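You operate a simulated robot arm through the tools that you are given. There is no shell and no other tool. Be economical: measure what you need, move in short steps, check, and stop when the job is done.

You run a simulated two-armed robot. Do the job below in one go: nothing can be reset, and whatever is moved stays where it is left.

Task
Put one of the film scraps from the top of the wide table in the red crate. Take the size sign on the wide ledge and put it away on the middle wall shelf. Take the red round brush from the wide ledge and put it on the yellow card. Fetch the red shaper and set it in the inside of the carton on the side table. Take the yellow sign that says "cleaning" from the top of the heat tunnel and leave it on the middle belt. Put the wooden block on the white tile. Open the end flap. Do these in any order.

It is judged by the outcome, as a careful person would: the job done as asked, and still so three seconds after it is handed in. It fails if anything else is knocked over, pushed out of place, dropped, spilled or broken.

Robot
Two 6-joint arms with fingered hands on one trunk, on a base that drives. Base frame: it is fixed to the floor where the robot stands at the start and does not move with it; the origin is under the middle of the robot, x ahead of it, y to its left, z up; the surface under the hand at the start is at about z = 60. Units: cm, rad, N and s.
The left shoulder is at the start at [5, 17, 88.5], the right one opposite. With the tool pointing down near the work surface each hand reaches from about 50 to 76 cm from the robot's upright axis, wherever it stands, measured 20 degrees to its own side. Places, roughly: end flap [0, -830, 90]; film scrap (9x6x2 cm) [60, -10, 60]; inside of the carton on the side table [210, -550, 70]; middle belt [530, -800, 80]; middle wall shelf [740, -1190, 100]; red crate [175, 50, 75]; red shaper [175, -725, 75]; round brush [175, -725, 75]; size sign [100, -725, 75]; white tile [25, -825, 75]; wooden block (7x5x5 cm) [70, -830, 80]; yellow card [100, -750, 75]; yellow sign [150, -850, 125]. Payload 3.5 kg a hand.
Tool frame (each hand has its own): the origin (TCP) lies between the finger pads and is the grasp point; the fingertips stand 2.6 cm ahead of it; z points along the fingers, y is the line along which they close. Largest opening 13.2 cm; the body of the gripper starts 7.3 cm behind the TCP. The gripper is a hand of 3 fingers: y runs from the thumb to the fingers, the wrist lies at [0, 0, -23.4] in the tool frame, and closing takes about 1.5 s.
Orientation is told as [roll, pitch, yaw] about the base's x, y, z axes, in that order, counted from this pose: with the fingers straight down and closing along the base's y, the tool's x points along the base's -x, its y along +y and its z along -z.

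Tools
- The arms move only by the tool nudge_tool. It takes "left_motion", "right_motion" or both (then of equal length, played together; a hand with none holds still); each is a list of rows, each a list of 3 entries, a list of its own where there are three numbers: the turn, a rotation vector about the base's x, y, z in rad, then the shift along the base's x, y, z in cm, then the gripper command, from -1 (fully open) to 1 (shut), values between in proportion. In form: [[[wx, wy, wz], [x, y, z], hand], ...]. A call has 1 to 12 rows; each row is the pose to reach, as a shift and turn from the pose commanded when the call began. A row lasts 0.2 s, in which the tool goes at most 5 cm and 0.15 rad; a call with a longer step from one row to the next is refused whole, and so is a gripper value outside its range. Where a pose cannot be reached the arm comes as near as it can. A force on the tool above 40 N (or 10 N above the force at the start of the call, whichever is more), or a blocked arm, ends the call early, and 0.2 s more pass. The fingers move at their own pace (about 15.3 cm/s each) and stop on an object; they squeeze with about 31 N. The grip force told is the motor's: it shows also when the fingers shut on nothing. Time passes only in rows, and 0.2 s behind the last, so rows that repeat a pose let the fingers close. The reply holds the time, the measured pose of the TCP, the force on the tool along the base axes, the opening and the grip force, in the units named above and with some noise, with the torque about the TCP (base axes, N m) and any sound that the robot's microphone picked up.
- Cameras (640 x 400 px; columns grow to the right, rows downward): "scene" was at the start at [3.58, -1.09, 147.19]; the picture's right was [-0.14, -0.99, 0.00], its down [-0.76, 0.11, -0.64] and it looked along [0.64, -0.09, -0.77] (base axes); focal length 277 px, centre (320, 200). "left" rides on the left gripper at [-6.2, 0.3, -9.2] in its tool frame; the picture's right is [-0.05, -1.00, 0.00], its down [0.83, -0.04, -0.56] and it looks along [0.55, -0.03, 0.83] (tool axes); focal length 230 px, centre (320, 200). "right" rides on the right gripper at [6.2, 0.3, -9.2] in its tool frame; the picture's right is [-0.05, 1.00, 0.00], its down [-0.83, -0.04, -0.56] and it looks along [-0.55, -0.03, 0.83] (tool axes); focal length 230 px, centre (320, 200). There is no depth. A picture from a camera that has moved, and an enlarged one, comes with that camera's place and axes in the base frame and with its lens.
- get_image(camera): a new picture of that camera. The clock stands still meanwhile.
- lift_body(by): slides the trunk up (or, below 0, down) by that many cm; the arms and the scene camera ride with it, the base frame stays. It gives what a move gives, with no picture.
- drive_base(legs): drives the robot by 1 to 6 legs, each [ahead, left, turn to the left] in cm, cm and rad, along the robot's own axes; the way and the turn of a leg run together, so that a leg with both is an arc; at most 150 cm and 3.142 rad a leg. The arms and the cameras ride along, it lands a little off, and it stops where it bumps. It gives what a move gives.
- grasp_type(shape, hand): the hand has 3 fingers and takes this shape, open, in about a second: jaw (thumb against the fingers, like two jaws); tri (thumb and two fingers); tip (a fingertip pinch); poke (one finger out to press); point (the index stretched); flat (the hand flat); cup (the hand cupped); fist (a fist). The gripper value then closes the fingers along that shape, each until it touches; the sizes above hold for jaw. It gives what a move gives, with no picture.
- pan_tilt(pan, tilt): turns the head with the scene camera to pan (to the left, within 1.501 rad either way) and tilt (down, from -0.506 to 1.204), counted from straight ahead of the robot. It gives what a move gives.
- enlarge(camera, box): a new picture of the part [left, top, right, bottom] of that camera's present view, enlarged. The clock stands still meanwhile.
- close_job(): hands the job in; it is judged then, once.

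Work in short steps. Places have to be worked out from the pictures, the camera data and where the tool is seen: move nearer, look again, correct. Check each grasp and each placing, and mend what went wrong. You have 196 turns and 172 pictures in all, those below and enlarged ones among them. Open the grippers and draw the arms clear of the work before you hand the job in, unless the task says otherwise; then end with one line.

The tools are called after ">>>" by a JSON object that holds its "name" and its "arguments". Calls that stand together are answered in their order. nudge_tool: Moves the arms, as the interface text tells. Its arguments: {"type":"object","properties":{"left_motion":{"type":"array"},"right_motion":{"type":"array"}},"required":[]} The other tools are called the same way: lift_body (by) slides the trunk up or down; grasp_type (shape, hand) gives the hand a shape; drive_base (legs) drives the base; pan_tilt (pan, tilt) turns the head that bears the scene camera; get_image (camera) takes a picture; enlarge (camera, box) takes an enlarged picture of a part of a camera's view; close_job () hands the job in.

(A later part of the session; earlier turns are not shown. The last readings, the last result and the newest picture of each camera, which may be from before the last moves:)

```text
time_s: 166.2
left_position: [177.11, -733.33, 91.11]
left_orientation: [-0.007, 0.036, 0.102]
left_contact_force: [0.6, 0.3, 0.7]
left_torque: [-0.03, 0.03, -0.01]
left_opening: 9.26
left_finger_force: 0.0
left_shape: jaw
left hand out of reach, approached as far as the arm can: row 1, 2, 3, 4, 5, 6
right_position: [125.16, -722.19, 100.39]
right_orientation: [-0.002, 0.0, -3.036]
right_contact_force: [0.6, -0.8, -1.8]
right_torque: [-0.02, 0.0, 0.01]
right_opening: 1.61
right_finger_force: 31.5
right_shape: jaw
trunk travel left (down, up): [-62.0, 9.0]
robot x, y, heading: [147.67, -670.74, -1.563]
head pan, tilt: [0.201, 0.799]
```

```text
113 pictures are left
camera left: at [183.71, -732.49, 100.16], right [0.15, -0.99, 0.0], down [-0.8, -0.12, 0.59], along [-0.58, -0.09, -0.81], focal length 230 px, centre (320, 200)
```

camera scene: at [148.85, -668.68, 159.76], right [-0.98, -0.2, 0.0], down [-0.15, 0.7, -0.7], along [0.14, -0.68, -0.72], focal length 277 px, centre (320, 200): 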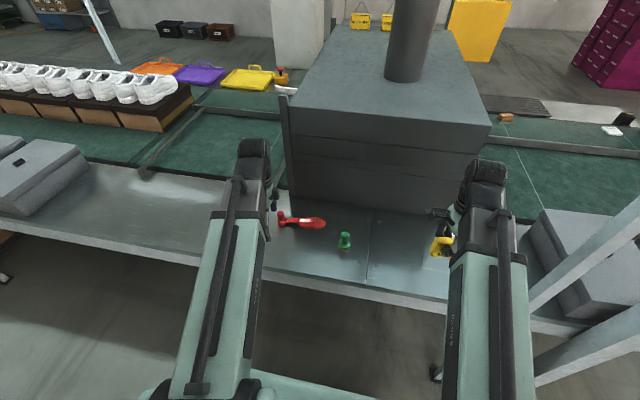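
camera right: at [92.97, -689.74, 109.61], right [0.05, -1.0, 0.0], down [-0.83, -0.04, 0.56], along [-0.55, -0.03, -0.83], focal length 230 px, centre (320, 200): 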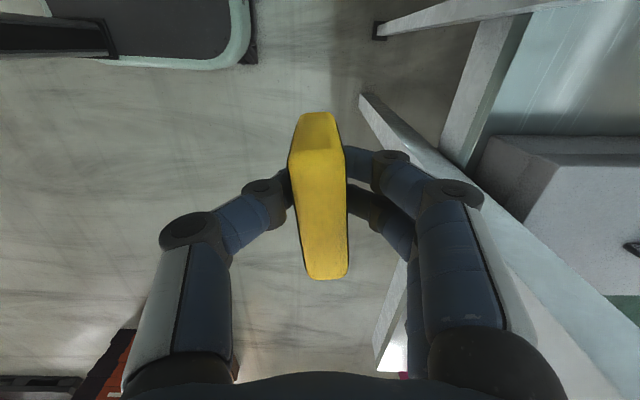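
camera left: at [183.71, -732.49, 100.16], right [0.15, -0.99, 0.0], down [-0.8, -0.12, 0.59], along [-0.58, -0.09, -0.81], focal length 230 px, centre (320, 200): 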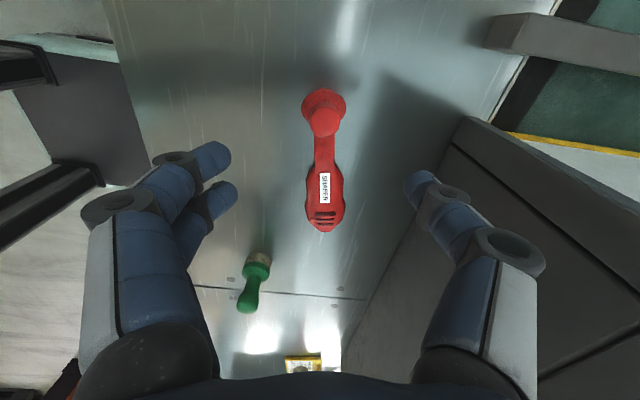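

The arm's yaw limit binds when reaching inward, so I'll strafe the base 10.5 cm right instead (and 1.5 ahead).

>>> {"name": "drive_base", "arguments": {"legs": [[1.5, -10.5, 0]]}}

>>> {"name": "get_image", "arguments": {"camera": "left"}}

```text
time_s: 167.3
left_position: [166.6, -734.94, 91.21]
left_orientation: [-0.007, 0.036, 0.099]
left_contact_force: [-0.8, -0.2, -0.6]
left_torque: [0.03, 0.0, -0.03]
left_opening: 9.26
left_finger_force: 0.0
left_shape: jaw
right_position: [114.71, -723.75, 100.38]
right_orientation: [0.0, 0.001, -3.037]
right_contact_force: [-1.4, -0.1, -1.1]
right_torque: [0.0, -0.05, 0.01]
right_opening: 1.61
right_finger_force: 30.8
right_shape: jaw
trunk travel left (down, up): [-62.0, 9.0]
robot x, y, heading: [136.46, -671.97, -1.565]
head pan, tilt: [0.201, 0.799]
```

```text
112 pictures are left
camera left: at [173.08, -734.07, 100.24], right [0.15, -0.99, 0.0], down [-0.8, -0.12, 0.58], along [-0.58, -0.09, -0.81], focal length 230 px, centre (320, 200)
```

left: 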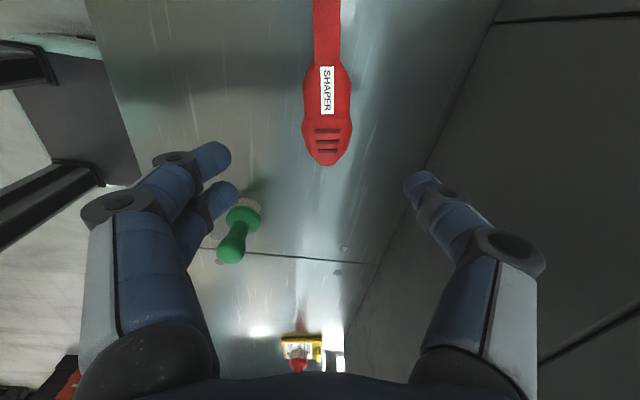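

Body centre ≈ (167.5,-735.6). Descend to z≈78.7 and close.

>>> {"name": "nudge_tool", "arguments": {"left_motion": [[[0, 0, 0], [0.8, -0.6, -3], -0.4], [[0, 0, 0], [0.8, -0.6, -7], -0.4], [[0, 0, 0], [0.8, -0.6, -10], -0.4], [[0, 0, 0], [0.8, -0.6, -12.5], -0.4], [[0, 0, 0], [0.8, -0.6, -12.5], -0.4], [[0, 0, 0], [0.8, -0.6, -12.5], 0], [[0, 0, 0], [0.8, -0.6, -12.5], 0.4], [[0, 0, 0], [0.8, -0.6, -12.5], 1], [[0, 0, 0], [0.8, -0.6, -12.5], 1], [[0, 0, 0], [0.8, -0.6, -12.5], 1]]}}

>>> {"name": "get_image", "arguments": {"camera": "left"}}

```text
time_s: 169.5
left_position: [167.59, -735.6, 78.51]
left_orientation: [-0.002, 0.038, 0.101]
left_contact_force: [0.9, 0.1, -0.9]
left_torque: [0.0, 0.0, -0.03]
left_opening: 0.1
left_finger_force: 30.5
left_shape: jaw
right_position: [114.94, -723.7, 100.23]
right_orientation: [-0.003, -0.001, -3.036]
right_contact_force: [-0.8, -0.6, -1.2]
right_torque: [0.05, -0.03, 0.03]
right_opening: 1.64
right_finger_force: 31.1
right_shape: jaw
trunk travel left (down, up): [-62.0, 9.0]
robot x, y, heading: [136.98, -672.35, -1.573]
head pan, tilt: [0.201, 0.799]
```

```text
111 pictures are left
camera left: at [174.01, -734.71, 87.54], right [0.15, -0.99, 0.0], down [-0.8, -0.12, 0.59], along [-0.58, -0.09, -0.81], focal length 230 px, centre (320, 200)
```

left: 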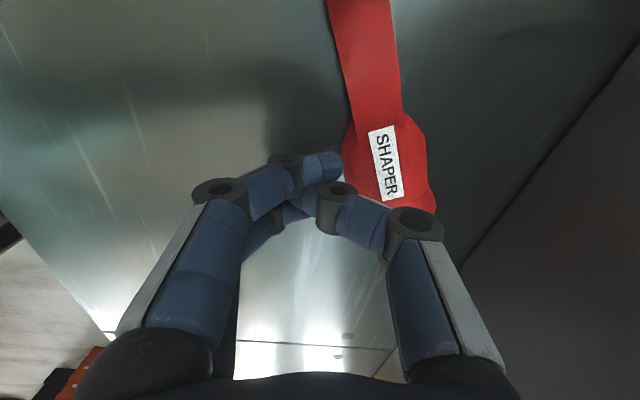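

The fingers closed empty and the shaper got nudged. I'll raise the hand straight up and look.

>>> {"name": "nudge_tool", "arguments": {"left_motion": [[[0, 0, 0], [0, 0.5, 2], 1], [[0, 0, 0], [0, 0.5, 6], 1], [[0, 0, 0], [0, 0.5, 10], 1], [[0, 0, 0], [0, 0.5, 14], 1], [[0, 0, 0], [0, 0.5, 17], 0.2], [[0, 0, 0], [0, 0.5, 17], -0.4], [[0, 0, 0], [0, 0.5, 17], -0.4]]}}

>>> {"name": "get_image", "arguments": {"camera": "left"}}

>>> {"name": "enlarge", "arguments": {"camera": "scene", "box": [200, 170, 360, 270]}}

```text
time_s: 171.1
left_position: [167.79, -735.13, 95.61]
left_orientation: [-0.006, 0.037, 0.1]
left_contact_force: [0.5, -0.3, -0.2]
left_torque: [0.01, -0.01, -0.03]
left_opening: 9.2
left_finger_force: 0.0
left_shape: jaw
right_position: [114.84, -723.68, 100.3]
right_orientation: [0.0, 0.001, -3.037]
right_contact_force: [-0.2, -0.5, -0.8]
right_torque: [0.01, 0.02, -0.01]
right_opening: 1.64
right_finger_force: 31.2
right_shape: jaw
trunk travel left (down, up): [-62.0, 9.0]
robot x, y, heading: [137.24, -672.33, -1.571]
head pan, tilt: [0.201, 0.799]
```

```text
110 pictures are left
camera left: at [174.15, -734.26, 104.76], right [0.15, -0.99, 0.0], down [-0.8, -0.12, 0.59], along [-0.58, -0.09, -0.81], focal length 230 px, centre (320, 200)
```

left: 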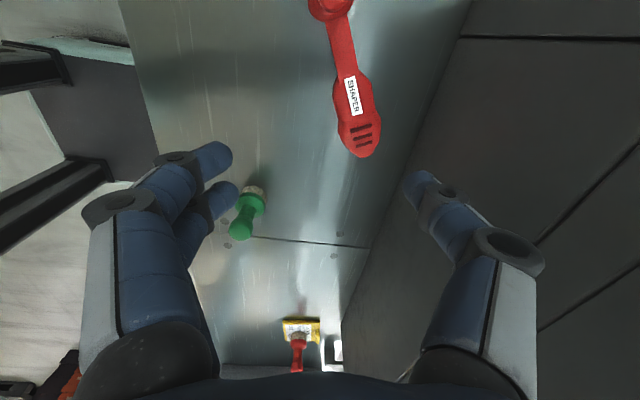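

```text
4.00 times, centred on (280, 220) of scene
camera zoom: at [138.41, -676.12, 159.76], right [-0.98, -0.2, 0.0], down [-0.15, 0.7, -0.7], along [0.14, -0.68, -0.72], focal length 1108 px, centre (480, 120)
```

zoom: 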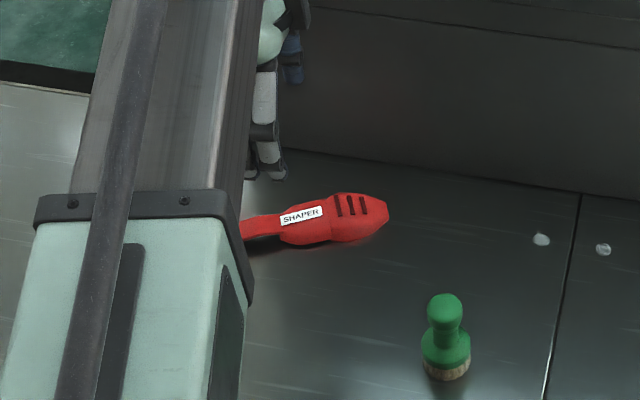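

The shaper swivelled: its axis now runs from the toe (162,-742.6) to the knob (177,-735), about 0.47 rad, and its domed toe slipped out. I'll turn the left hand the other way to yaw ≈ -2.7 to grip at the label, where the sides are straight.

>>> {"name": "nudge_tool", "arguments": {"left_motion": [[[0, 0, -0.14], [0, 3, 0], -0.4], [[0, 0, -0.28], [1, 6, 0], -0.4], [[0, 0, -0.42], [2, 8, 0], -0.4], [[0, 0, -0.56], [2, 8, 0], -0.4], [[0, 0, -0.7], [2, 8, 0], -0.4], [[0, 0, -0.84], [2, 8, 0], -0.4], [[0, 0, -0.98], [2, 8, 0], -0.4], [[0, 0, -1.12], [2, 8, 0], -0.4], [[0, 0, -1.26], [2, 8, 0], -0.4], [[0, 0, -1.4], [2, 8, 0], -0.4], [[0, 0, -1.54], [2, 8, 0], -0.4], [[0, 0, -1.68], [2, 8, 0], -0.4]]}}

>>> {"name": "nudge_tool", "arguments": {"left_motion": [[[0, 0, -0.14], [0, 0, 0], -0.2], [[0, 0, -0.28], [0, 0, 0], -0.2], [[0, 0, -0.42], [0, 0, 0], -0.2], [[0, 0, -0.56], [0, 0, 0], -0.2], [[0, 0, -0.7], [0, 0, 0], -0.2], [[0, 0, -0.84], [0, 0, 0], -0.2], [[0, 0, -0.98], [0, 0, 0], -0.2], [[0, 0, -1.05], [0, 0, 0], -0.2], [[0, 0, -1.05], [0, 0, 0], -0.2]]}}

>>> {"name": "get_image", "arguments": {"camera": "left"}}

>>> {"name": "get_image", "arguments": {"camera": "scene"}}

```text
time_s: 173.7
left_position: [169.61, -727.12, 95.64]
left_orientation: [-0.007, 0.038, -1.58]
left_contact_force: [0.2, -0.2, -0.4]
left_torque: [-0.01, -0.01, -0.01]
left_opening: 9.23
left_finger_force: 0.0
left_shape: jaw
right_position: [114.76, -723.76, 100.24]
right_orientation: [0.0, 0.001, -3.037]
right_contact_force: [-0.2, 0.0, -0.8]
right_torque: [-0.04, 0.02, 0.01]
right_opening: 1.6
right_finger_force: 30.8
right_shape: jaw
trunk travel left (down, up): [-62.0, 9.0]
robot x, y, heading: [136.66, -672.26, -1.564]
head pan, tilt: [0.201, 0.799]
```

```text
time_s: 175.7
left_position: [169.56, -727.07, 95.53]
left_orientation: [-0.008, 0.038, -2.631]
left_contact_force: [0.2, 0.1, -0.2]
left_torque: [0.01, 0.0, 0.03]
left_opening: 7.99
left_finger_force: 0.0
left_shape: jaw
right_position: [114.9, -723.74, 100.2]
right_orientation: [0.0, 0.001, -3.037]
right_contact_force: [0.2, -0.6, 0.0]
right_torque: [-0.01, -0.06, 0.0]
right_opening: 1.63
right_finger_force: 30.8
right_shape: jaw
trunk travel left (down, up): [-62.0, 9.0]
robot x, y, heading: [136.85, -672.07, -1.57]
head pan, tilt: [0.201, 0.799]
```

```text
108 pictures are left
camera left: at [164.13, -730.69, 104.69], right [-0.53, 0.85, 0.0], down [0.69, 0.43, 0.59], along [0.49, 0.32, -0.81], focal length 230 px, centre (320, 200)
```

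left: 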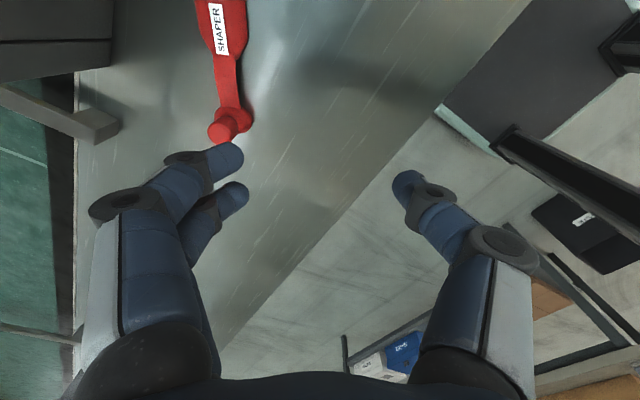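

```text
107 pictures are left
camera scene: at [138.41, -676.12, 159.76], right [-0.98, -0.2, 0.0], down [-0.15, 0.7, -0.7], along [0.14, -0.68, -0.72], focal length 277 px, centre (320, 200)
```

scene: 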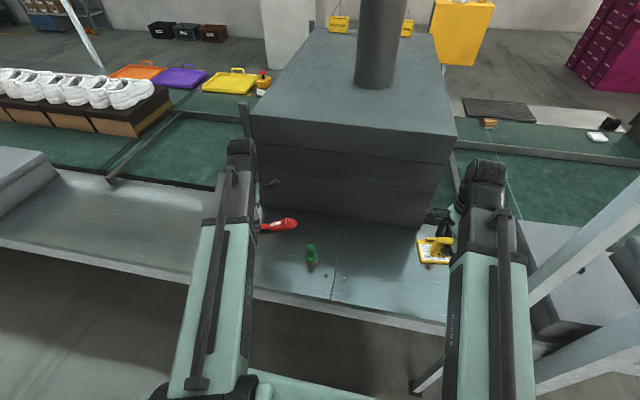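

Label section ≈ (169,-738.3). I'll move over it down to z≈88 and check.

>>> {"name": "nudge_tool", "arguments": {"left_motion": [[[0, 0, 0], [0, -4, 0], -0.2], [[0, 0, 0], [0, -8, -1], -0.2], [[0, 0, 0], [-0.2, -10.9, -4], -0.2], [[0, 0, 0], [-0.2, -10.9, -8], -0.2], [[0, 0, 0], [-0.2, -10.9, -8], -0.2]]}}

>>> {"name": "get_image", "arguments": {"camera": "left"}}

```text
time_s: 176.9
left_position: [169.44, -738.08, 87.55]
left_orientation: [-0.006, 0.038, -2.628]
left_contact_force: [0.0, 0.0, 0.5]
left_torque: [0.0, -0.03, 0.0]
left_opening: 7.98
left_finger_force: 0.1
left_shape: jaw
right_position: [114.76, -723.79, 100.19]
right_orientation: [0.0, 0.0, -3.038]
right_contact_force: [-0.2, -0.7, -1.2]
right_torque: [-0.04, -0.01, 0.0]
right_opening: 1.63
right_finger_force: 30.8
right_shape: jaw
trunk travel left (down, up): [-62.0, 9.0]
robot x, y, heading: [137.15, -672.39, -1.566]
head pan, tilt: [0.201, 0.799]
```

```text
106 pictures are left
camera left: at [163.95, -741.64, 96.68], right [-0.54, 0.84, 0.0], down [0.69, 0.43, 0.59], along [0.49, 0.32, -0.81], focal length 230 px, centre (320, 200)
```

left: 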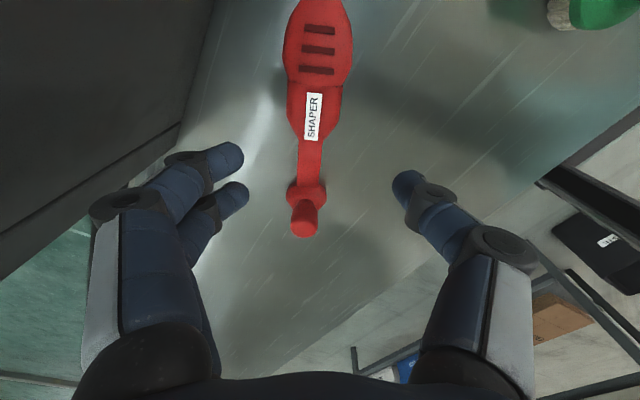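

I want to grip at the ridged widest part, but the tunnel wall is close. I'll lower the hand astride the shaper and slide it 6 cm toward me with the two rear fingers, then re-look.

>>> {"name": "nudge_tool", "arguments": {"left_motion": [[[0, 0, 0], [-0.7, -0.6, -3], -0.2], [[0, 0, 0], [-0.7, -0.6, -6], -0.2], [[0, 0, 0], [-0.7, -0.6, -8.9], -0.2], [[0, 0, 0], [-0.7, 0.8, -8.9], -0.2], [[0, 0, 0], [-0.7, 2.2, -8.9], -0.2], [[0, 0, 0], [-0.7, 3.6, -8.9], -0.2], [[0, 0, 0], [-0.7, 5, -8.9], -0.2], [[0, 0, 0], [-0.7, 6.4, -8.9], -0.2], [[0, 0, 0], [-0.7, 7, -8.9], -0.2], [[0, 0, 0], [-0.7, 6.6, -5], -0.2], [[0, 0, 0], [-0.7, 6.6, 0], -0.2], [[0, 0, 0], [-0.7, 6.6, 0], -0.2]]}}

>>> {"name": "get_image", "arguments": {"camera": "left"}}

```text
time_s: 179.5
left_position: [168.69, -731.42, 87.63]
left_orientation: [-0.006, 0.038, -2.628]
left_contact_force: [0.7, 0.0, 0.1]
left_torque: [0.01, -0.01, -0.03]
left_opening: 7.97
left_finger_force: 0.1
left_shape: jaw
right_position: [114.78, -723.67, 100.28]
right_orientation: [0.0, -0.001, -3.036]
right_contact_force: [0.4, 0.4, -1.7]
right_torque: [0.03, -0.02, -0.01]
right_opening: 1.6
right_finger_force: 31.1
right_shape: jaw
trunk travel left (down, up): [-62.0, 9.0]
robot x, y, heading: [136.92, -672.13, -1.565]
head pan, tilt: [0.201, 0.799]
```

```text
105 pictures are left
camera left: at [163.28, -735.02, 96.61], right [-0.54, 0.84, 0.01], down [0.69, 0.43, 0.59], along [0.49, 0.32, -0.81], focal length 230 px, centre (320, 200)
```

left: 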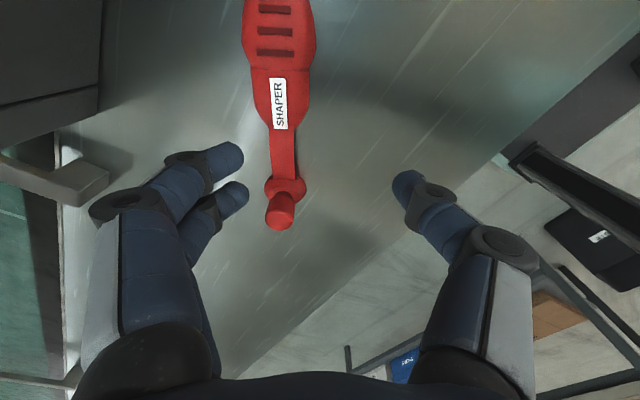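

The shaper slid toward me; middle ridge now ≈ (164.4,-737.2). Move over it and check alignment.

>>> {"name": "nudge_tool", "arguments": {"left_motion": [[[0, 0, 0], [-2.2, -3, 0], -0.2], [[0, 0, 0], [-4.3, -5.8, 0], -0.2], [[0, 0, 0], [-4.3, -5.8, -2.5], -0.2], [[0, 0, 0], [-4.3, -5.8, -2.5], -0.2]]}}

>>> {"name": "get_image", "arguments": {"camera": "left"}}

```text
time_s: 180.5
left_position: [164.33, -737.19, 85.01]
left_orientation: [-0.007, 0.037, -2.628]
left_contact_force: [0.6, 0.0, -0.8]
left_torque: [0.05, 0.02, 0.02]
left_opening: 7.96
left_finger_force: 0.1
left_shape: jaw
right_position: [114.8, -723.77, 100.26]
right_orientation: [-0.001, 0.0, -3.036]
right_contact_force: [1.1, -0.5, -1.2]
right_torque: [-0.01, 0.0, -0.02]
right_opening: 1.61
right_finger_force: 30.6
right_shape: jaw
trunk travel left (down, up): [-62.0, 9.0]
robot x, y, heading: [136.68, -671.97, -1.567]
head pan, tilt: [0.201, 0.799]
```

```text
104 pictures are left
camera left: at [158.87, -740.74, 94.09], right [-0.54, 0.84, 0.0], down [0.69, 0.43, 0.59], along [0.49, 0.32, -0.81], focal length 230 px, centre (320, 200)
```

left: 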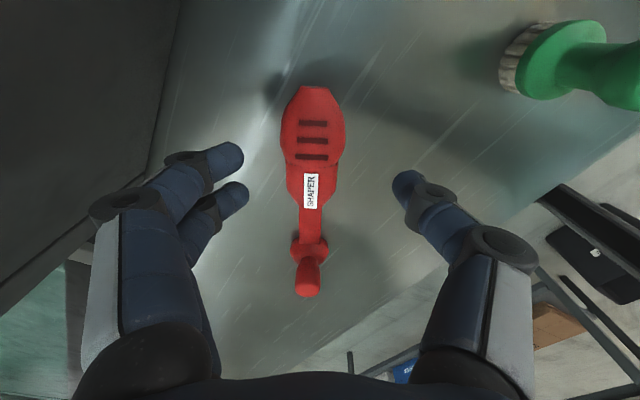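

Aligned; nudge 0.8 cm and descend to z≈78.3, then close gently.

>>> {"name": "nudge_tool", "arguments": {"left_motion": [[[0, 0, 0], [0.7, -0.5, -2], -0.2], [[0, 0, 0], [0.7, -0.5, -4.5], -0.2], [[0, 0, 0], [0.7, -0.5, -6.7], -0.2], [[0, 0, 0], [0.7, -0.5, -6.7], -0.1], [[0, 0, 0], [0.7, -0.5, -6.7], 0.1], [[0, 0, 0], [0.7, -0.5, -6.7], 0.3], [[0, 0, 0], [0.7, -0.5, -6.7], 0.6], [[0, 0, 0], [0.7, -0.5, -6.7], 1], [[0, 0, 0], [0.7, -0.5, -6.7], 1], [[0, 0, 0], [0.7, -0.5, -6.7], 1]]}}

>>> {"name": "get_image", "arguments": {"camera": "left"}}

```text
time_s: 182.7
left_position: [165.07, -737.73, 78.51]
left_orientation: [-0.004, 0.035, -2.629]
left_contact_force: [-0.9, -3.9, 17.9]
left_torque: [-0.07, -0.04, 0.09]
left_opening: 3.62
left_finger_force: 31.1
left_shape: jaw
right_position: [114.71, -723.67, 100.42]
right_orientation: [-0.001, 0.001, -3.036]
right_contact_force: [0.4, 0.0, -2.0]
right_torque: [-0.02, -0.04, 0.0]
right_opening: 1.63
right_finger_force: 30.7
right_shape: jaw
trunk travel left (down, up): [-62.0, 9.0]
robot x, y, heading: [137.12, -672.36, -1.569]
head pan, tilt: [0.201, 0.799]
```

```text
103 pictures are left
camera left: at [159.59, -741.29, 87.62], right [-0.54, 0.84, 0.0], down [0.69, 0.43, 0.58], along [0.49, 0.31, -0.81], focal length 230 px, centre (320, 200)
```

left: 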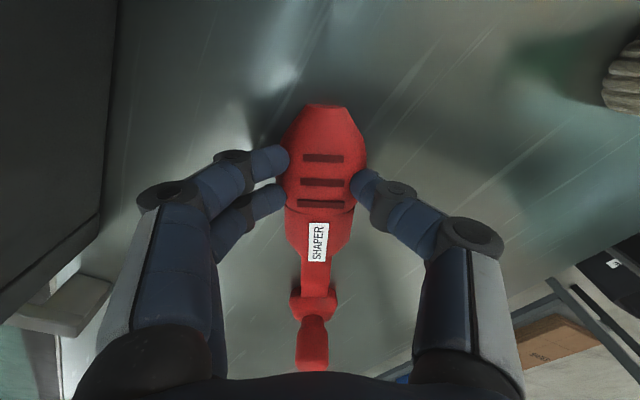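

Gripped at 3.6 cm. Lift and check.

>>> {"name": "nudge_tool", "arguments": {"left_motion": [[[0, 0, 0], [0, 0, 1], 1], [[0, 0, 0], [0, 0, 3], 1], [[0, 0, 0], [0, 1, 6], 1], [[0, 0, 0], [0, 4, 10], 1], [[0, 0, 0], [1, 8, 14], 1], [[0, 0, 0], [2, 12, 18], 1], [[0, 0, 0], [3, 15, 21], 1], [[0, 0, 0], [3, 15, 21], 1]]}}

>>> {"name": "get_image", "arguments": {"camera": "left"}}

```text
refused: row 5 steps farther than a row can; nothing moved
```

```text
102 pictures are left
camera left: at [159.59, -741.29, 87.62], right [-0.54, 0.84, 0.0], down [0.69, 0.43, 0.58], along [0.49, 0.31, -0.81], focal length 230 px, centre (320, 200)
```

left: 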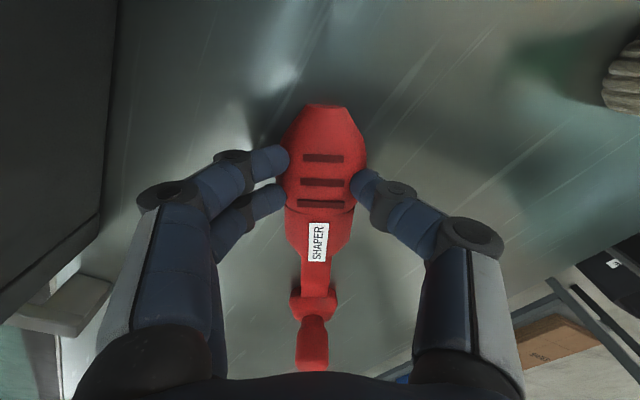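

A row was too long; retry with smaller steps.

>>> {"name": "nudge_tool", "arguments": {"left_motion": [[[0, 0, 0], [0, 0, 1], 1], [[0, 0, 0], [0, 0, 3], 1], [[0, 0, 0], [0, 0.5, 6], 1], [[0, 0, 0], [0, 2.5, 10], 1], [[0, 0, 0], [0, 5.5, 13], 1], [[0, 0, 0], [1, 8.5, 16], 1], [[0, 0, 0], [2, 11.5, 19], 1], [[0, 0, 0], [3, 15, 21], 1], [[0, 0, 0], [3, 15, 21], 1]]}}

>>> {"name": "get_image", "arguments": {"camera": "left"}}

```text
time_s: 184.7
left_position: [168.03, -722.76, 99.52]
left_orientation: [-0.007, 0.037, -2.629]
left_contact_force: [0.6, -0.7, 0.1]
left_torque: [0.0, 0.01, -0.01]
left_opening: 1.83
left_finger_force: 30.8
left_shape: jaw
right_position: [114.88, -723.73, 100.22]
right_orientation: [0.0, 0.001, -3.036]
right_contact_force: [-0.1, -0.7, -0.8]
right_torque: [-0.01, -0.01, 0.03]
right_opening: 1.65
right_finger_force: 30.8
right_shape: jaw
trunk travel left (down, up): [-62.0, 9.0]
robot x, y, heading: [136.87, -671.97, -1.568]
head pan, tilt: [0.201, 0.799]
```

```text
101 pictures are left
camera left: at [162.55, -726.31, 108.63], right [-0.54, 0.84, 0.0], down [0.69, 0.43, 0.59], along [0.49, 0.32, -0.81], focal length 230 px, centre (320, 200)
```

left: 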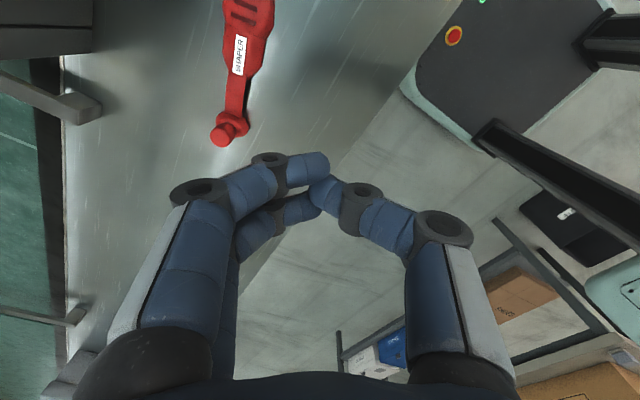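

The domed body slid out during lifting and stayed on the ledge. I'll grip the heel knob instead, at about (177,-730.7), top z≈82. Open and move over it.

>>> {"name": "nudge_tool", "arguments": {"left_motion": [[[0, 0, 0], [3, -3, 0], 0.3], [[0, 0, 0], [6, -6, 0], 0], [[0, 0, 0], [9, -8, -2], 0], [[0, 0, 0], [9, -8, -6], 0], [[0, 0, 0], [9, -8, -10], 0], [[0, 0, 0], [9, -8, -10], 0]]}}

>>> {"name": "get_image", "arguments": {"camera": "left"}}

```text
time_s: 186.1
left_position: [177.0, -730.75, 89.42]
left_orientation: [-0.006, 0.037, -2.629]
left_contact_force: [-0.6, 0.3, 0.1]
left_torque: [0.0, 0.02, -0.05]
left_opening: 6.55
left_finger_force: 0.0
left_shape: jaw
right_position: [114.79, -723.56, 100.3]
right_orientation: [0.001, 0.0, -3.037]
right_contact_force: [0.1, 0.3, -1.0]
right_torque: [-0.02, 0.01, -0.01]
right_opening: 1.62
right_finger_force: 31.0
right_shape: jaw
trunk travel left (down, up): [-62.0, 9.0]
robot x, y, heading: [136.79, -671.96, -1.566]
head pan, tilt: [0.201, 0.799]
```

```text
100 pictures are left
camera left: at [171.58, -734.2, 98.43], right [-0.54, 0.84, 0.0], down [0.69, 0.43, 0.59], along [0.49, 0.32, -0.81], focal length 230 px, centre (320, 200)
```

left: 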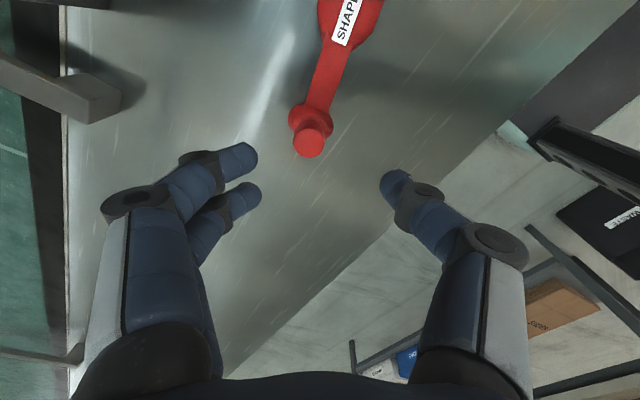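

Knob centre ≈ (177.4,-731.3). Descend to z≈80 and close.

>>> {"name": "nudge_tool", "arguments": {"left_motion": [[[0, 0, 0], [0.4, -0.6, -3], 0], [[0, 0, 0], [0.4, -0.6, -6], 0], [[0, 0, 0], [0.4, -0.6, -9.4], 0], [[0, 0, 0], [0.4, -0.6, -9.4], 0.2], [[0, 0, 0], [0.4, -0.6, -9.4], 0.4], [[0, 0, 0], [0.4, -0.6, -9.4], 0.6], [[0, 0, 0], [0.4, -0.6, -9.4], 1], [[0, 0, 0], [0.4, -0.6, -9.4], 1], [[0, 0, 0], [0.4, -0.6, -9.4], 1]]}}

>>> {"name": "get_image", "arguments": {"camera": "left"}}

```text
time_s: 188.1
left_position: [177.33, -731.15, 80.03]
left_orientation: [-0.006, 0.036, -2.629]
left_contact_force: [-0.7, -0.3, 0.4]
left_torque: [0.01, -0.08, -0.03]
left_opening: 0.65
left_finger_force: 30.8
left_shape: jaw
right_position: [114.69, -723.68, 100.26]
right_orientation: [0.0, 0.002, -3.035]
right_contact_force: [-0.7, 0.3, 0.0]
right_torque: [0.0, -0.02, 0.01]
right_opening: 1.62
right_finger_force: 31.1
right_shape: jaw
trunk travel left (down, up): [-62.0, 9.0]
robot x, y, heading: [136.87, -672.11, -1.564]
head pan, tilt: [0.201, 0.799]
```

```text
99 pictures are left
camera left: at [172.02, -734.85, 89.15], right [-0.54, 0.84, 0.0], down [0.69, 0.43, 0.59], along [0.49, 0.32, -0.81], focal length 230 px, centre (320, 200)
```

left: 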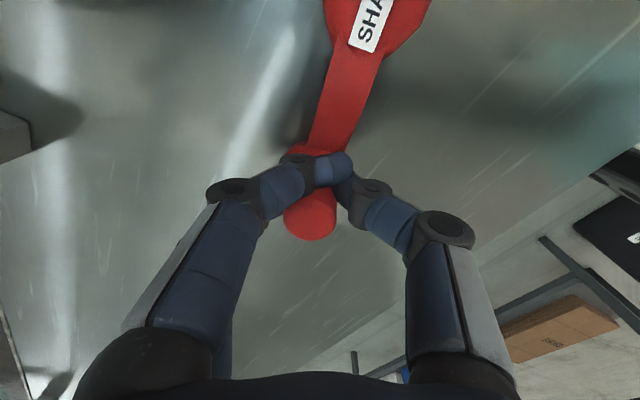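

The fingers seem to have closed mostly beside the post. I'll open here and look at the relative position.

>>> {"name": "nudge_tool", "arguments": {"left_motion": [[[0, 0, 0], [0, 0, 0], 0.4], [[0, 0, 0], [0, 0, 0], 0], [[0, 0, 0], [0, 0, 0], 0], [[0, 0, 0], [0, 0, 0], 0]]}}

>>> {"name": "get_image", "arguments": {"camera": "left"}}

>>> {"name": "enlarge", "arguments": {"camera": "scene", "box": [200, 160, 328, 240]}}

```text
time_s: 189.1
left_position: [177.39, -731.19, 80.22]
left_orientation: [-0.006, 0.036, -2.628]
left_contact_force: [0.7, -0.3, 0.5]
left_torque: [0.0, 0.03, -0.01]
left_opening: 6.55
left_finger_force: 0.1
left_shape: jaw
right_position: [114.94, -723.69, 100.33]
right_orientation: [0.0, 0.001, -3.037]
right_contact_force: [0.6, -0.1, 0.1]
right_torque: [0.0, 0.01, -0.05]
right_opening: 1.65
right_finger_force: 31.4
right_shape: jaw
trunk travel left (down, up): [-62.0, 9.0]
robot x, y, heading: [137.16, -672.63, -1.567]
head pan, tilt: [0.201, 0.799]
```

```text
98 pictures are left
camera left: at [172.02, -734.85, 89.15], right [-0.54, 0.84, 0.0], down [0.69, 0.43, 0.59], along [0.49, 0.32, -0.81], focal length 230 px, centre (320, 200)
```

left: 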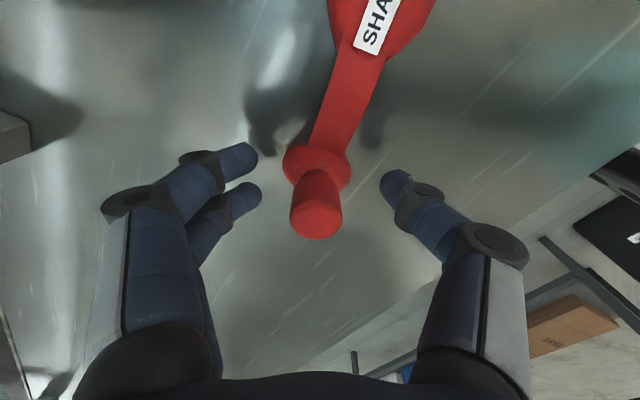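

```text
5.00 times, centred on (264, 200) of scene
camera zoom: at [138.41, -676.12, 159.76], right [-0.98, -0.2, 0.0], down [-0.15, 0.7, -0.7], along [0.14, -0.68, -0.72], focal length 1385 px, centre (600, 200)
```

zoom: 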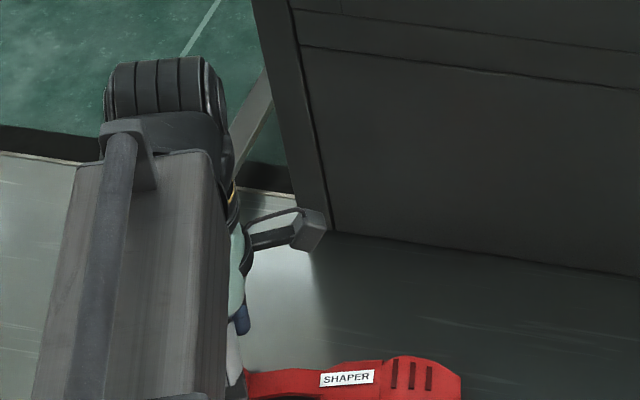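

The post sits about 1 cm farther (toward +x,+y) than the hand centre. I'll shift (0.9,0.5) and close again.

>>> {"name": "nudge_tool", "arguments": {"left_motion": [[[0, 0, 0], [0.5, 0.3, 0], 0], [[0, 0, 0], [1.0, 0.55, 0], 0], [[0, 0, 0], [1.0, 0.55, 0], 0.2], [[0, 0, 0], [1.0, 0.55, 0], 0.4], [[0, 0, 0], [1.0, 0.55, 0], 0.6], [[0, 0, 0], [1.0, 0.55, 0], 1], [[0, 0, 0], [1.0, 0.55, 0], 1], [[0, 0, 0], [1.0, 0.55, 0], 1]]}}

>>> {"name": "get_image", "arguments": {"camera": "left"}}

```text
time_s: 190.9
left_position: [178.4, -730.7, 80.13]
left_orientation: [-0.007, 0.035, -2.629]
left_contact_force: [0.4, 0.5, 0.0]
left_torque: [-0.06, 0.12, -0.07]
left_opening: 0.86
left_finger_force: 31.0
left_shape: jaw
right_position: [114.88, -723.63, 100.4]
right_orientation: [0.001, 0.0, -3.037]
right_contact_force: [-0.7, -0.6, -1.2]
right_torque: [0.03, -0.04, 0.01]
right_opening: 1.63
right_finger_force: 30.6
right_shape: jaw
trunk travel left (down, up): [-62.0, 9.0]
robot x, y, heading: [136.87, -672.08, -1.571]
head pan, tilt: [0.201, 0.799]
```

```text
96 pictures are left
camera left: at [173.02, -734.32, 89.15], right [-0.54, 0.84, 0.0], down [0.69, 0.43, 0.59], along [0.49, 0.32, -0.81], focal length 230 px, centre (320, 200)
```

left: 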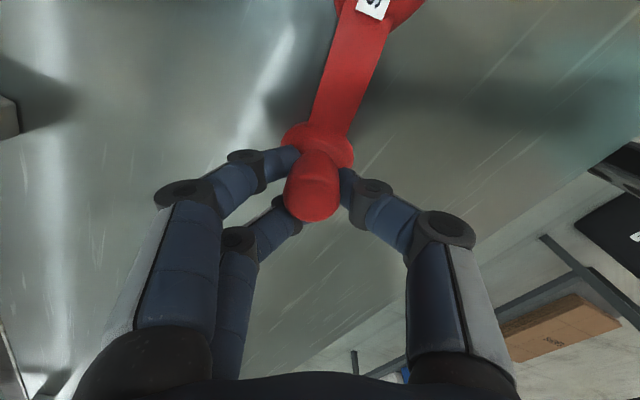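

Now one finger and the thumb hold the post, the other passes behind. A half-shift back should put both fingers on it.

>>> {"name": "nudge_tool", "arguments": {"left_motion": [[[0, 0, 0], [0, 0, 0], 0.5], [[0, 0, 0], [0, 0, 0], 0.1], [[0, 0, 0], [0, 0, 0], 0], [[0, 0, 0], [-0.3, -0.4, 0.3], 0], [[0, 0, 0], [-0.4, -0.4, 0.3], 0.2], [[0, 0, 0], [-0.4, -0.4, 0.3], 0.4], [[0, 0, 0], [-0.4, -0.4, 0.3], 0.6], [[0, 0, 0], [-0.4, -0.4, 0.3], 1], [[0, 0, 0], [-0.4, -0.4, 0.3], 1], [[0, 0, 0], [-0.4, -0.4, 0.3], 1]]}}

>>> {"name": "get_image", "arguments": {"camera": "left"}}

```text
time_s: 193.1
left_position: [178.19, -731.24, 80.31]
left_orientation: [-0.007, 0.038, -2.629]
left_contact_force: [0.2, -0.2, -0.8]
left_torque: [0.04, 0.02, -0.04]
left_opening: 1.36
left_finger_force: 31.4
left_shape: jaw
right_position: [114.87, -723.86, 100.31]
right_orientation: [0.001, -0.001, -3.037]
right_contact_force: [0.0, -0.4, -1.0]
right_torque: [0.01, -0.02, -0.01]
right_opening: 1.62
right_finger_force: 31.0
right_shape: jaw
trunk travel left (down, up): [-62.0, 9.0]
robot x, y, heading: [136.94, -672.11, -1.572]
head pan, tilt: [0.201, 0.799]
```

```text
95 pictures are left
camera left: at [172.62, -734.75, 89.4], right [-0.54, 0.84, 0.0], down [0.69, 0.43, 0.59], along [0.49, 0.32, -0.81], focal length 230 px, centre (320, 200)
```

left: 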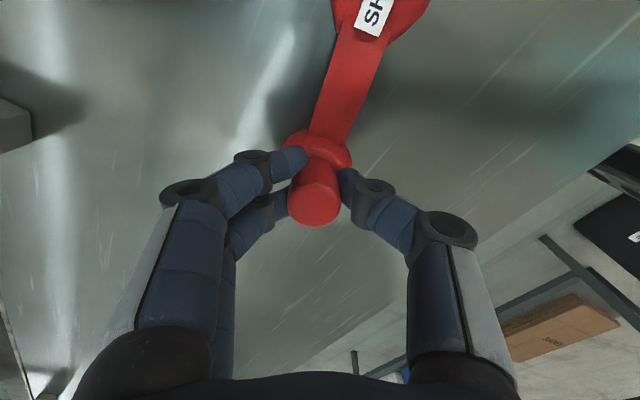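

Both fingers and the thumb now hold the post. Lift gently and check.

>>> {"name": "nudge_tool", "arguments": {"left_motion": [[[0, 0, 0], [0, 0, 1], 1], [[0, 0, 0], [0, 0, 2], 1], [[0, 0, 0], [0, 0, 4], 1], [[0, 0, 0], [0, 0, 6], 1], [[0, 0, 0], [0, 0, 9], 1], [[0, 0, 0], [0, 0, 9], 1]]}}

>>> {"name": "get_image", "arguments": {"camera": "left"}}

>>> {"name": "get_image", "arguments": {"camera": "scene"}}

```text
time_s: 194.5
left_position: [178.15, -731.09, 89.43]
left_orientation: [-0.007, 0.036, -2.629]
left_contact_force: [-0.2, -0.3, -0.5]
left_torque: [-0.01, -0.03, -0.01]
left_opening: 1.36
left_finger_force: 31.2
left_shape: jaw
right_position: [114.87, -723.66, 100.28]
right_orientation: [0.0, 0.001, -3.036]
right_contact_force: [0.3, 0.4, -1.3]
right_torque: [0.02, 0.01, -0.02]
right_opening: 1.64
right_finger_force: 31.2
right_shape: jaw
trunk travel left (down, up): [-62.0, 9.0]
robot x, y, heading: [137.03, -672.18, -1.567]
head pan, tilt: [0.201, 0.799]
```

```text
94 pictures are left
camera left: at [172.7, -734.79, 98.37], right [-0.54, 0.84, 0.01], down [0.69, 0.43, 0.59], along [0.49, 0.32, -0.81], focal length 230 px, centre (320, 200)
```

left: 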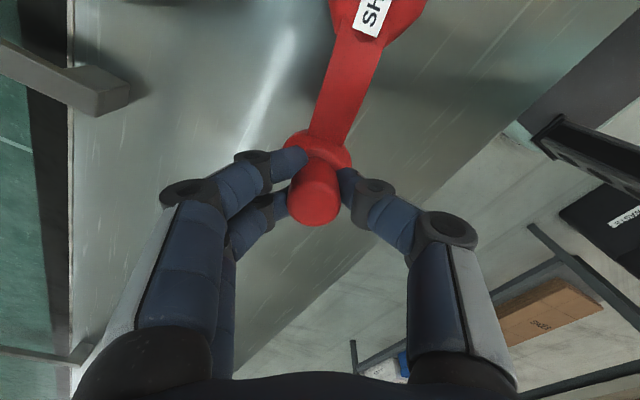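

```text
93 pictures are left
camera scene: at [138.42, -676.13, 159.76], right [-0.98, -0.2, 0.0], down [-0.15, 0.7, -0.7], along [0.14, -0.68, -0.72], focal length 277 px, centre (320, 200)
```

scene: 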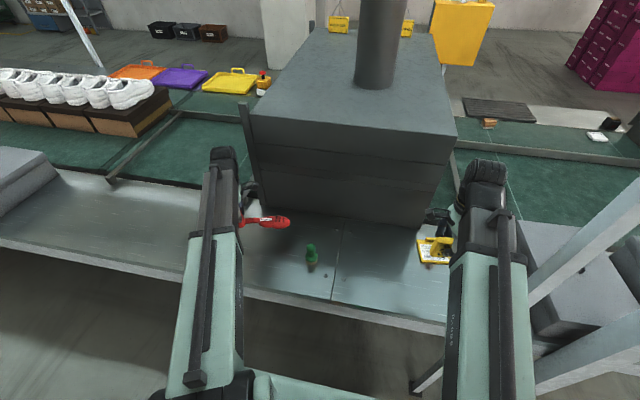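

The shaper is held. I'll raise and retract the left hand, raise the right hand and trunk, back out, and look toward the carton.

>>> {"name": "nudge_tool", "arguments": {"left_motion": [[[0, 0, 0], [0, 2, 4], 1], [[0, 0, 0], [-1, 4, 8], 1], [[0, 0, 0], [-2, 6, 12], 1], [[0, 0, 0], [-3, 8, 16], 1], [[0, 0, 0], [-4, 9, 19], 1], [[0, 0, 0], [-4, 9, 19], 1]], "right_motion": [[[0, 0, 0], [0, 0, 3], 1], [[0, 0, 0], [0, 0, 6], 1], [[0, 0, 0], [0, 0, 9], 1], [[0, 0, 0], [0, 0, 9], 1], [[0, 0, 0], [0, 0, 9], 1], [[0, 0, 0], [0, 0, 9], 1]]}}

>>> {"name": "lift_body", "arguments": {"by": 9}}

>>> {"name": "drive_base", "arguments": {"legs": [[-28, 0, 0], [0, 75, 0]]}}

>>> {"name": "pan_tilt", "arguments": {"pan": 1.5, "tilt": 0.6}}

>>> {"name": "get_image", "arguments": {"camera": "scene"}}

```text
time_s: 195.9
left_position: [174.02, -722.01, 108.33]
left_orientation: [-0.006, 0.037, -2.629]
left_contact_force: [0.2, 0.6, 0.0]
left_torque: [0.03, -0.04, 0.01]
left_opening: 1.34
left_finger_force: 31.1
left_shape: jaw
right_position: [114.84, -723.86, 109.34]
right_orientation: [-0.002, 0.0, -3.038]
right_contact_force: [-0.1, -0.3, -1.2]
right_torque: [0.0, 0.02, 0.02]
right_opening: 1.64
right_finger_force: 31.5
right_shape: jaw
trunk travel left (down, up): [-62.0, 9.0]
robot x, y, heading: [136.98, -672.3, -1.568]
head pan, tilt: [0.201, 0.799]
```

```text
time_s: 197.2
left_position: [174.04, -722.07, 117.38]
left_orientation: [-0.006, 0.037, -2.628]
left_contact_force: [0.3, 0.6, -0.3]
left_torque: [-0.02, -0.04, -0.01]
left_opening: 1.36
left_finger_force: 31.3
left_shape: jaw
right_position: [114.89, -723.79, 118.36]
right_orientation: [-0.001, -0.001, -3.038]
right_contact_force: [-0.2, -0.5, -1.1]
right_torque: [0.02, -0.02, -0.01]
right_opening: 1.64
right_finger_force: 31.1
right_shape: jaw
trunk travel left (down, up): [-71.0, 0.0]
robot x, y, heading: [136.6, -672.24, -1.567]
head pan, tilt: [0.201, 0.799]
```

```text
time_s: 202.8
left_position: [249.96, -693.34, 117.07]
left_orientation: [-0.006, 0.035, -2.624]
left_contact_force: [0.9, -0.6, -0.7]
left_torque: [0.03, -0.03, 0.0]
left_opening: 1.33
left_finger_force: 31.3
left_shape: jaw
right_position: [190.78, -695.17, 118.3]
right_orientation: [0.0, -0.001, -3.035]
right_contact_force: [0.4, -1.0, -1.0]
right_torque: [0.0, 0.0, 0.01]
right_opening: 1.63
right_finger_force: 30.9
right_shape: jaw
trunk travel left (down, up): [-71.0, 0.0]
robot x, y, heading: [212.52, -643.51, -1.563]
head pan, tilt: [0.201, 0.799]
```

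```text
time_s: 204.3
left_position: [249.88, -693.33, 117.17]
left_orientation: [-0.007, 0.037, -2.625]
left_contact_force: [1.0, -1.0, -0.4]
left_torque: [0.01, -0.05, 0.01]
left_opening: 1.35
left_finger_force: 31.1
left_shape: jaw
right_position: [190.69, -695.26, 118.28]
right_orientation: [0.001, 0.0, -3.034]
right_contact_force: [0.9, 0.8, -1.4]
right_torque: [-0.06, -0.02, 0.0]
right_opening: 1.64
right_finger_force: 30.8
right_shape: jaw
trunk travel left (down, up): [-71.0, 0.0]
robot x, y, heading: [212.76, -643.27, -1.56]
head pan, tilt: [1.499, 0.6]
```

```text
92 pictures are left
camera scene: at [221.22, -640.23, 170.45], right [-0.06, -1.0, 0.0], down [-0.56, 0.04, -0.83], along [0.82, -0.05, -0.56], focal length 277 px, centre (320, 200)
```

scene: 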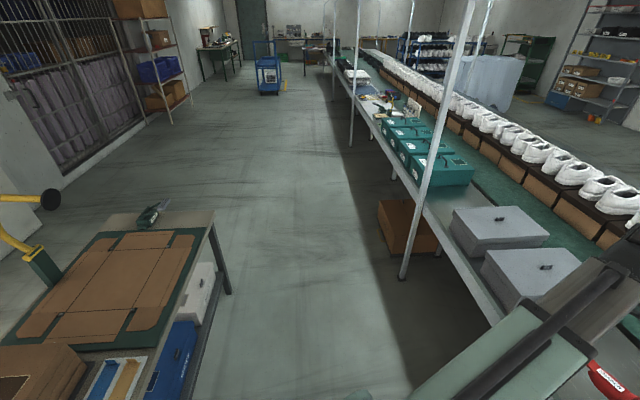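

I'll turn left to face +x in the aisle, then look at the carton.

>>> {"name": "drive_base", "arguments": {"legs": [[0, 0, 1.57]]}}

>>> {"name": "pan_tilt", "arguments": {"pan": 1.45, "tilt": 0.8}}

>>> {"name": "get_image", "arguments": {"camera": "scene"}}

```text
time_s: 208.5
left_position: [262.42, -606.3, 117.34]
left_orientation: [-0.007, 0.038, -1.056]
left_contact_force: [0.8, 0.0, -0.4]
left_torque: [0.05, 0.0, -0.01]
left_opening: 1.32
left_finger_force: 30.8
left_shape: jaw
right_position: [264.12, -665.61, 118.29]
right_orientation: [0.0, 0.0, -1.465]
right_contact_force: [0.6, 0.1, -0.6]
right_torque: [0.0, 0.0, 0.01]
right_opening: 1.58
right_finger_force: 30.9
right_shape: jaw
trunk travel left (down, up): [-71.0, 0.0]
robot x, y, heading: [212.22, -643.94, 0.006]
head pan, tilt: [1.499, 0.6]
```

```text
time_s: 209.2
left_position: [262.36, -606.33, 117.31]
left_orientation: [-0.006, 0.036, -1.056]
left_contact_force: [-0.2, -0.9, 0.6]
left_torque: [0.05, 0.05, 0.01]
left_opening: 1.35
left_finger_force: 31.3
left_shape: jaw
right_position: [264.04, -665.61, 118.25]
right_orientation: [-0.001, 0.001, -1.465]
right_contact_force: [-0.8, -0.8, -1.6]
right_torque: [0.0, 0.01, -0.03]
right_opening: 1.61
right_finger_force: 30.9
right_shape: jaw
trunk travel left (down, up): [-71.0, 0.0]
robot x, y, heading: [212.61, -643.65, 0.007]
head pan, tilt: [1.45, 0.799]
```

```text
91 pictures are left
camera scene: at [209.38, -635.65, 168.77], right [0.99, -0.12, 0.0], down [-0.08, -0.71, -0.7], along [0.08, 0.69, -0.72], focal length 277 px, centre (320, 200)
```

scene: 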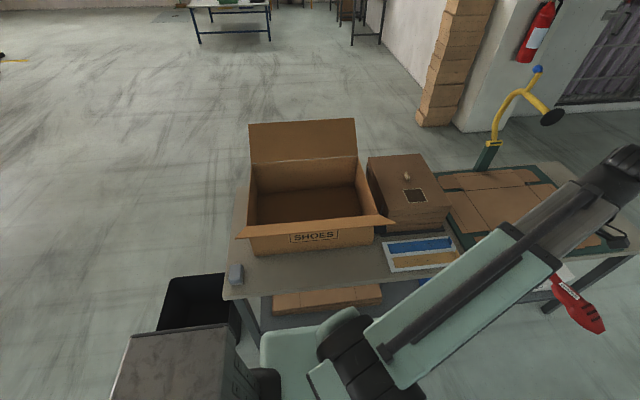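

The carton rim spans x≈190–238, y≈-568…-531, rim z≈88, with the near flap leaning out to z≈101. I'll turn to face it with the hands high, then look from the left hand.

>>> {"name": "drive_base", "arguments": {"legs": [[0, 0, 1.56], [0, -16, 0]]}}

>>> {"name": "pan_tilt", "arguments": {"pan": 0.2, "tilt": 0.9}}

>>> {"name": "get_image", "arguments": {"camera": "scene"}}

>>> {"name": "get_image", "arguments": {"camera": "left"}}

```text
time_s: 214.4
left_position: [192.74, -593.1, 117.23]
left_orientation: [-0.007, 0.036, 0.485]
left_contact_force: [0.7, -0.3, -0.5]
left_torque: [-0.03, 0.1, 0.01]
left_opening: 1.28
left_finger_force: 30.9
left_shape: jaw
right_position: [252.05, -593.22, 118.28]
right_orientation: [0.0, 0.001, 0.076]
right_contact_force: [0.3, 0.5, -1.1]
right_torque: [0.02, 0.02, 0.0]
right_opening: 1.59
right_finger_force: 30.7
right_shape: jaw
trunk travel left (down, up): [-71.0, 0.0]
robot x, y, heading: [227.85, -644.35, 1.547]
head pan, tilt: [1.45, 0.799]
```

```text
time_s: 215.8
left_position: [192.74, -592.98, 117.31]
left_orientation: [-0.007, 0.037, 0.483]
left_contact_force: [0.7, -0.5, -0.1]
left_torque: [-0.03, 0.03, 0.02]
left_opening: 1.29
left_finger_force: 30.8
left_shape: jaw
right_position: [252.02, -593.22, 118.31]
right_orientation: [0.0, 0.002, 0.075]
right_contact_force: [0.1, 0.2, -1.0]
right_torque: [0.01, 0.02, -0.01]
right_opening: 1.61
right_finger_force: 30.5
right_shape: jaw
trunk travel left (down, up): [-71.0, 0.0]
robot x, y, heading: [228.32, -643.56, 1.55]
head pan, tilt: [0.201, 0.901]
```

```text
90 pictures are left
camera scene: at [226.97, -640.6, 167.97], right [0.98, 0.18, 0.0], down [0.14, -0.77, -0.62], along [-0.11, 0.61, -0.78], focal length 277 px, centre (320, 200)
```

scene: 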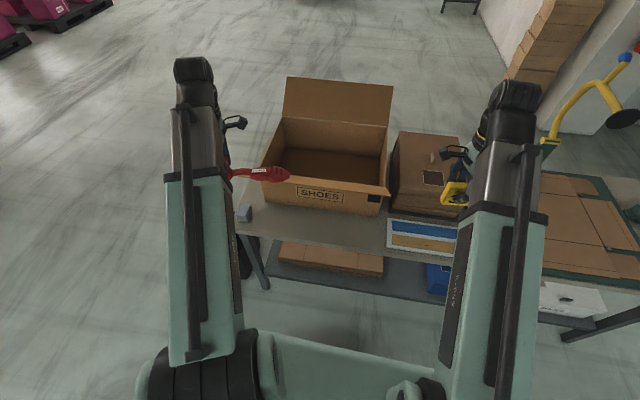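

```text
89 pictures are left
camera left: at [198.29, -589.85, 126.3], right [0.51, -0.86, 0.0], down [-0.7, -0.41, 0.59], along [-0.5, -0.3, -0.81], focal length 230 px, centre (320, 200)
```

left: 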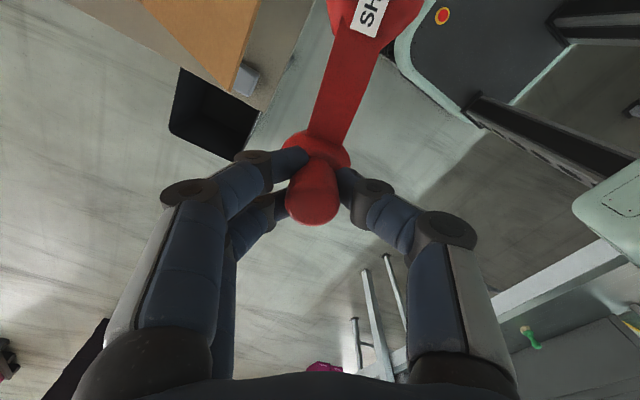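

I'll drive 18 cm closer (base front stays ~10 cm off the table) and move the left hand over the carton interior at height.

>>> {"name": "drive_base", "arguments": {"legs": [[18, 0, 0]]}}

>>> {"name": "nudge_tool", "arguments": {"left_motion": [[[0, 0, 0], [2, 4, 0], 1], [[0, 0, 0], [4.5, 8, 0], 1], [[0, 0, 0], [7, 12, 0], 1], [[0, 0, 0], [9.5, 15, 0], 1], [[0, 0, 0], [12.3, 17.5, 0], 1], [[0, 0, 0], [12.3, 17.5, -4], 1], [[0, 0, 0], [12.3, 17.5, -8], 1], [[0, 0, 0], [12.3, 17.5, -8], 1]]}}

>>> {"name": "get_image", "arguments": {"camera": "scene"}}

>>> {"name": "get_image", "arguments": {"camera": "left"}}

```text
time_s: 217.4
left_position: [193.17, -574.92, 117.2]
left_orientation: [-0.007, 0.037, 0.483]
left_contact_force: [-0.1, 0.7, -0.5]
left_torque: [-0.02, 0.0, 0.01]
left_opening: 1.29
left_finger_force: 31.2
left_shape: jaw
right_position: [252.42, -575.02, 118.14]
right_orientation: [0.0, 0.0, 0.075]
right_contact_force: [-0.1, 1.0, -1.3]
right_torque: [-0.02, 0.02, 0.04]
right_opening: 1.58
right_finger_force: 31.1
right_shape: jaw
trunk travel left (down, up): [-71.0, 0.0]
robot x, y, heading: [229.01, -625.78, 1.545]
head pan, tilt: [0.201, 0.901]
```

```text
time_s: 219.2
left_position: [205.42, -557.71, 109.19]
left_orientation: [-0.005, 0.037, 0.486]
left_contact_force: [-0.4, -0.1, -0.9]
left_torque: [0.02, 0.03, 0.01]
left_opening: 1.31
left_finger_force: 31.2
left_shape: jaw
right_position: [252.39, -575.13, 118.32]
right_orientation: [0.0, -0.001, 0.076]
right_contact_force: [-0.6, 0.5, -0.3]
right_torque: [-0.02, -0.01, 0.01]
right_opening: 1.59
right_finger_force: 31.0
right_shape: jaw
trunk travel left (down, up): [-71.0, 0.0]
robot x, y, heading: [228.59, -626.22, 1.543]
head pan, tilt: [0.201, 0.901]
```

```text
88 pictures are left
camera scene: at [227.43, -622.59, 167.97], right [0.98, 0.17, 0.0], down [0.14, -0.77, -0.62], along [-0.11, 0.61, -0.78], focal length 277 px, centre (320, 200)
```

scene: 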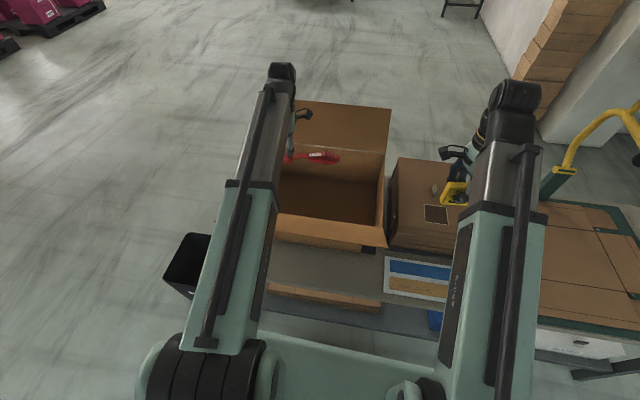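

```text
87 pictures are left
camera left: at [211.03, -554.3, 118.27], right [0.51, -0.86, 0.0], down [-0.7, -0.41, 0.58], along [-0.5, -0.3, -0.81], focal length 230 px, centre (320, 200)
```

left: 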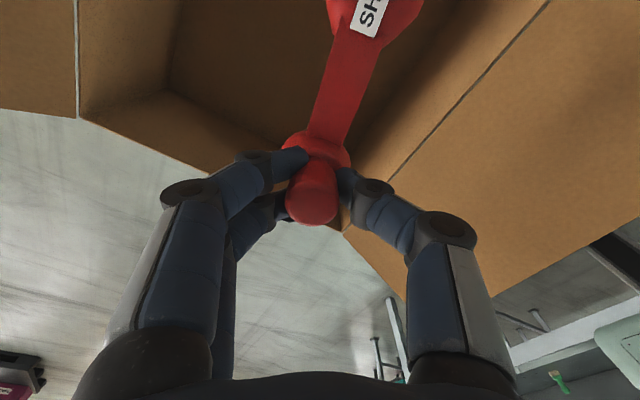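

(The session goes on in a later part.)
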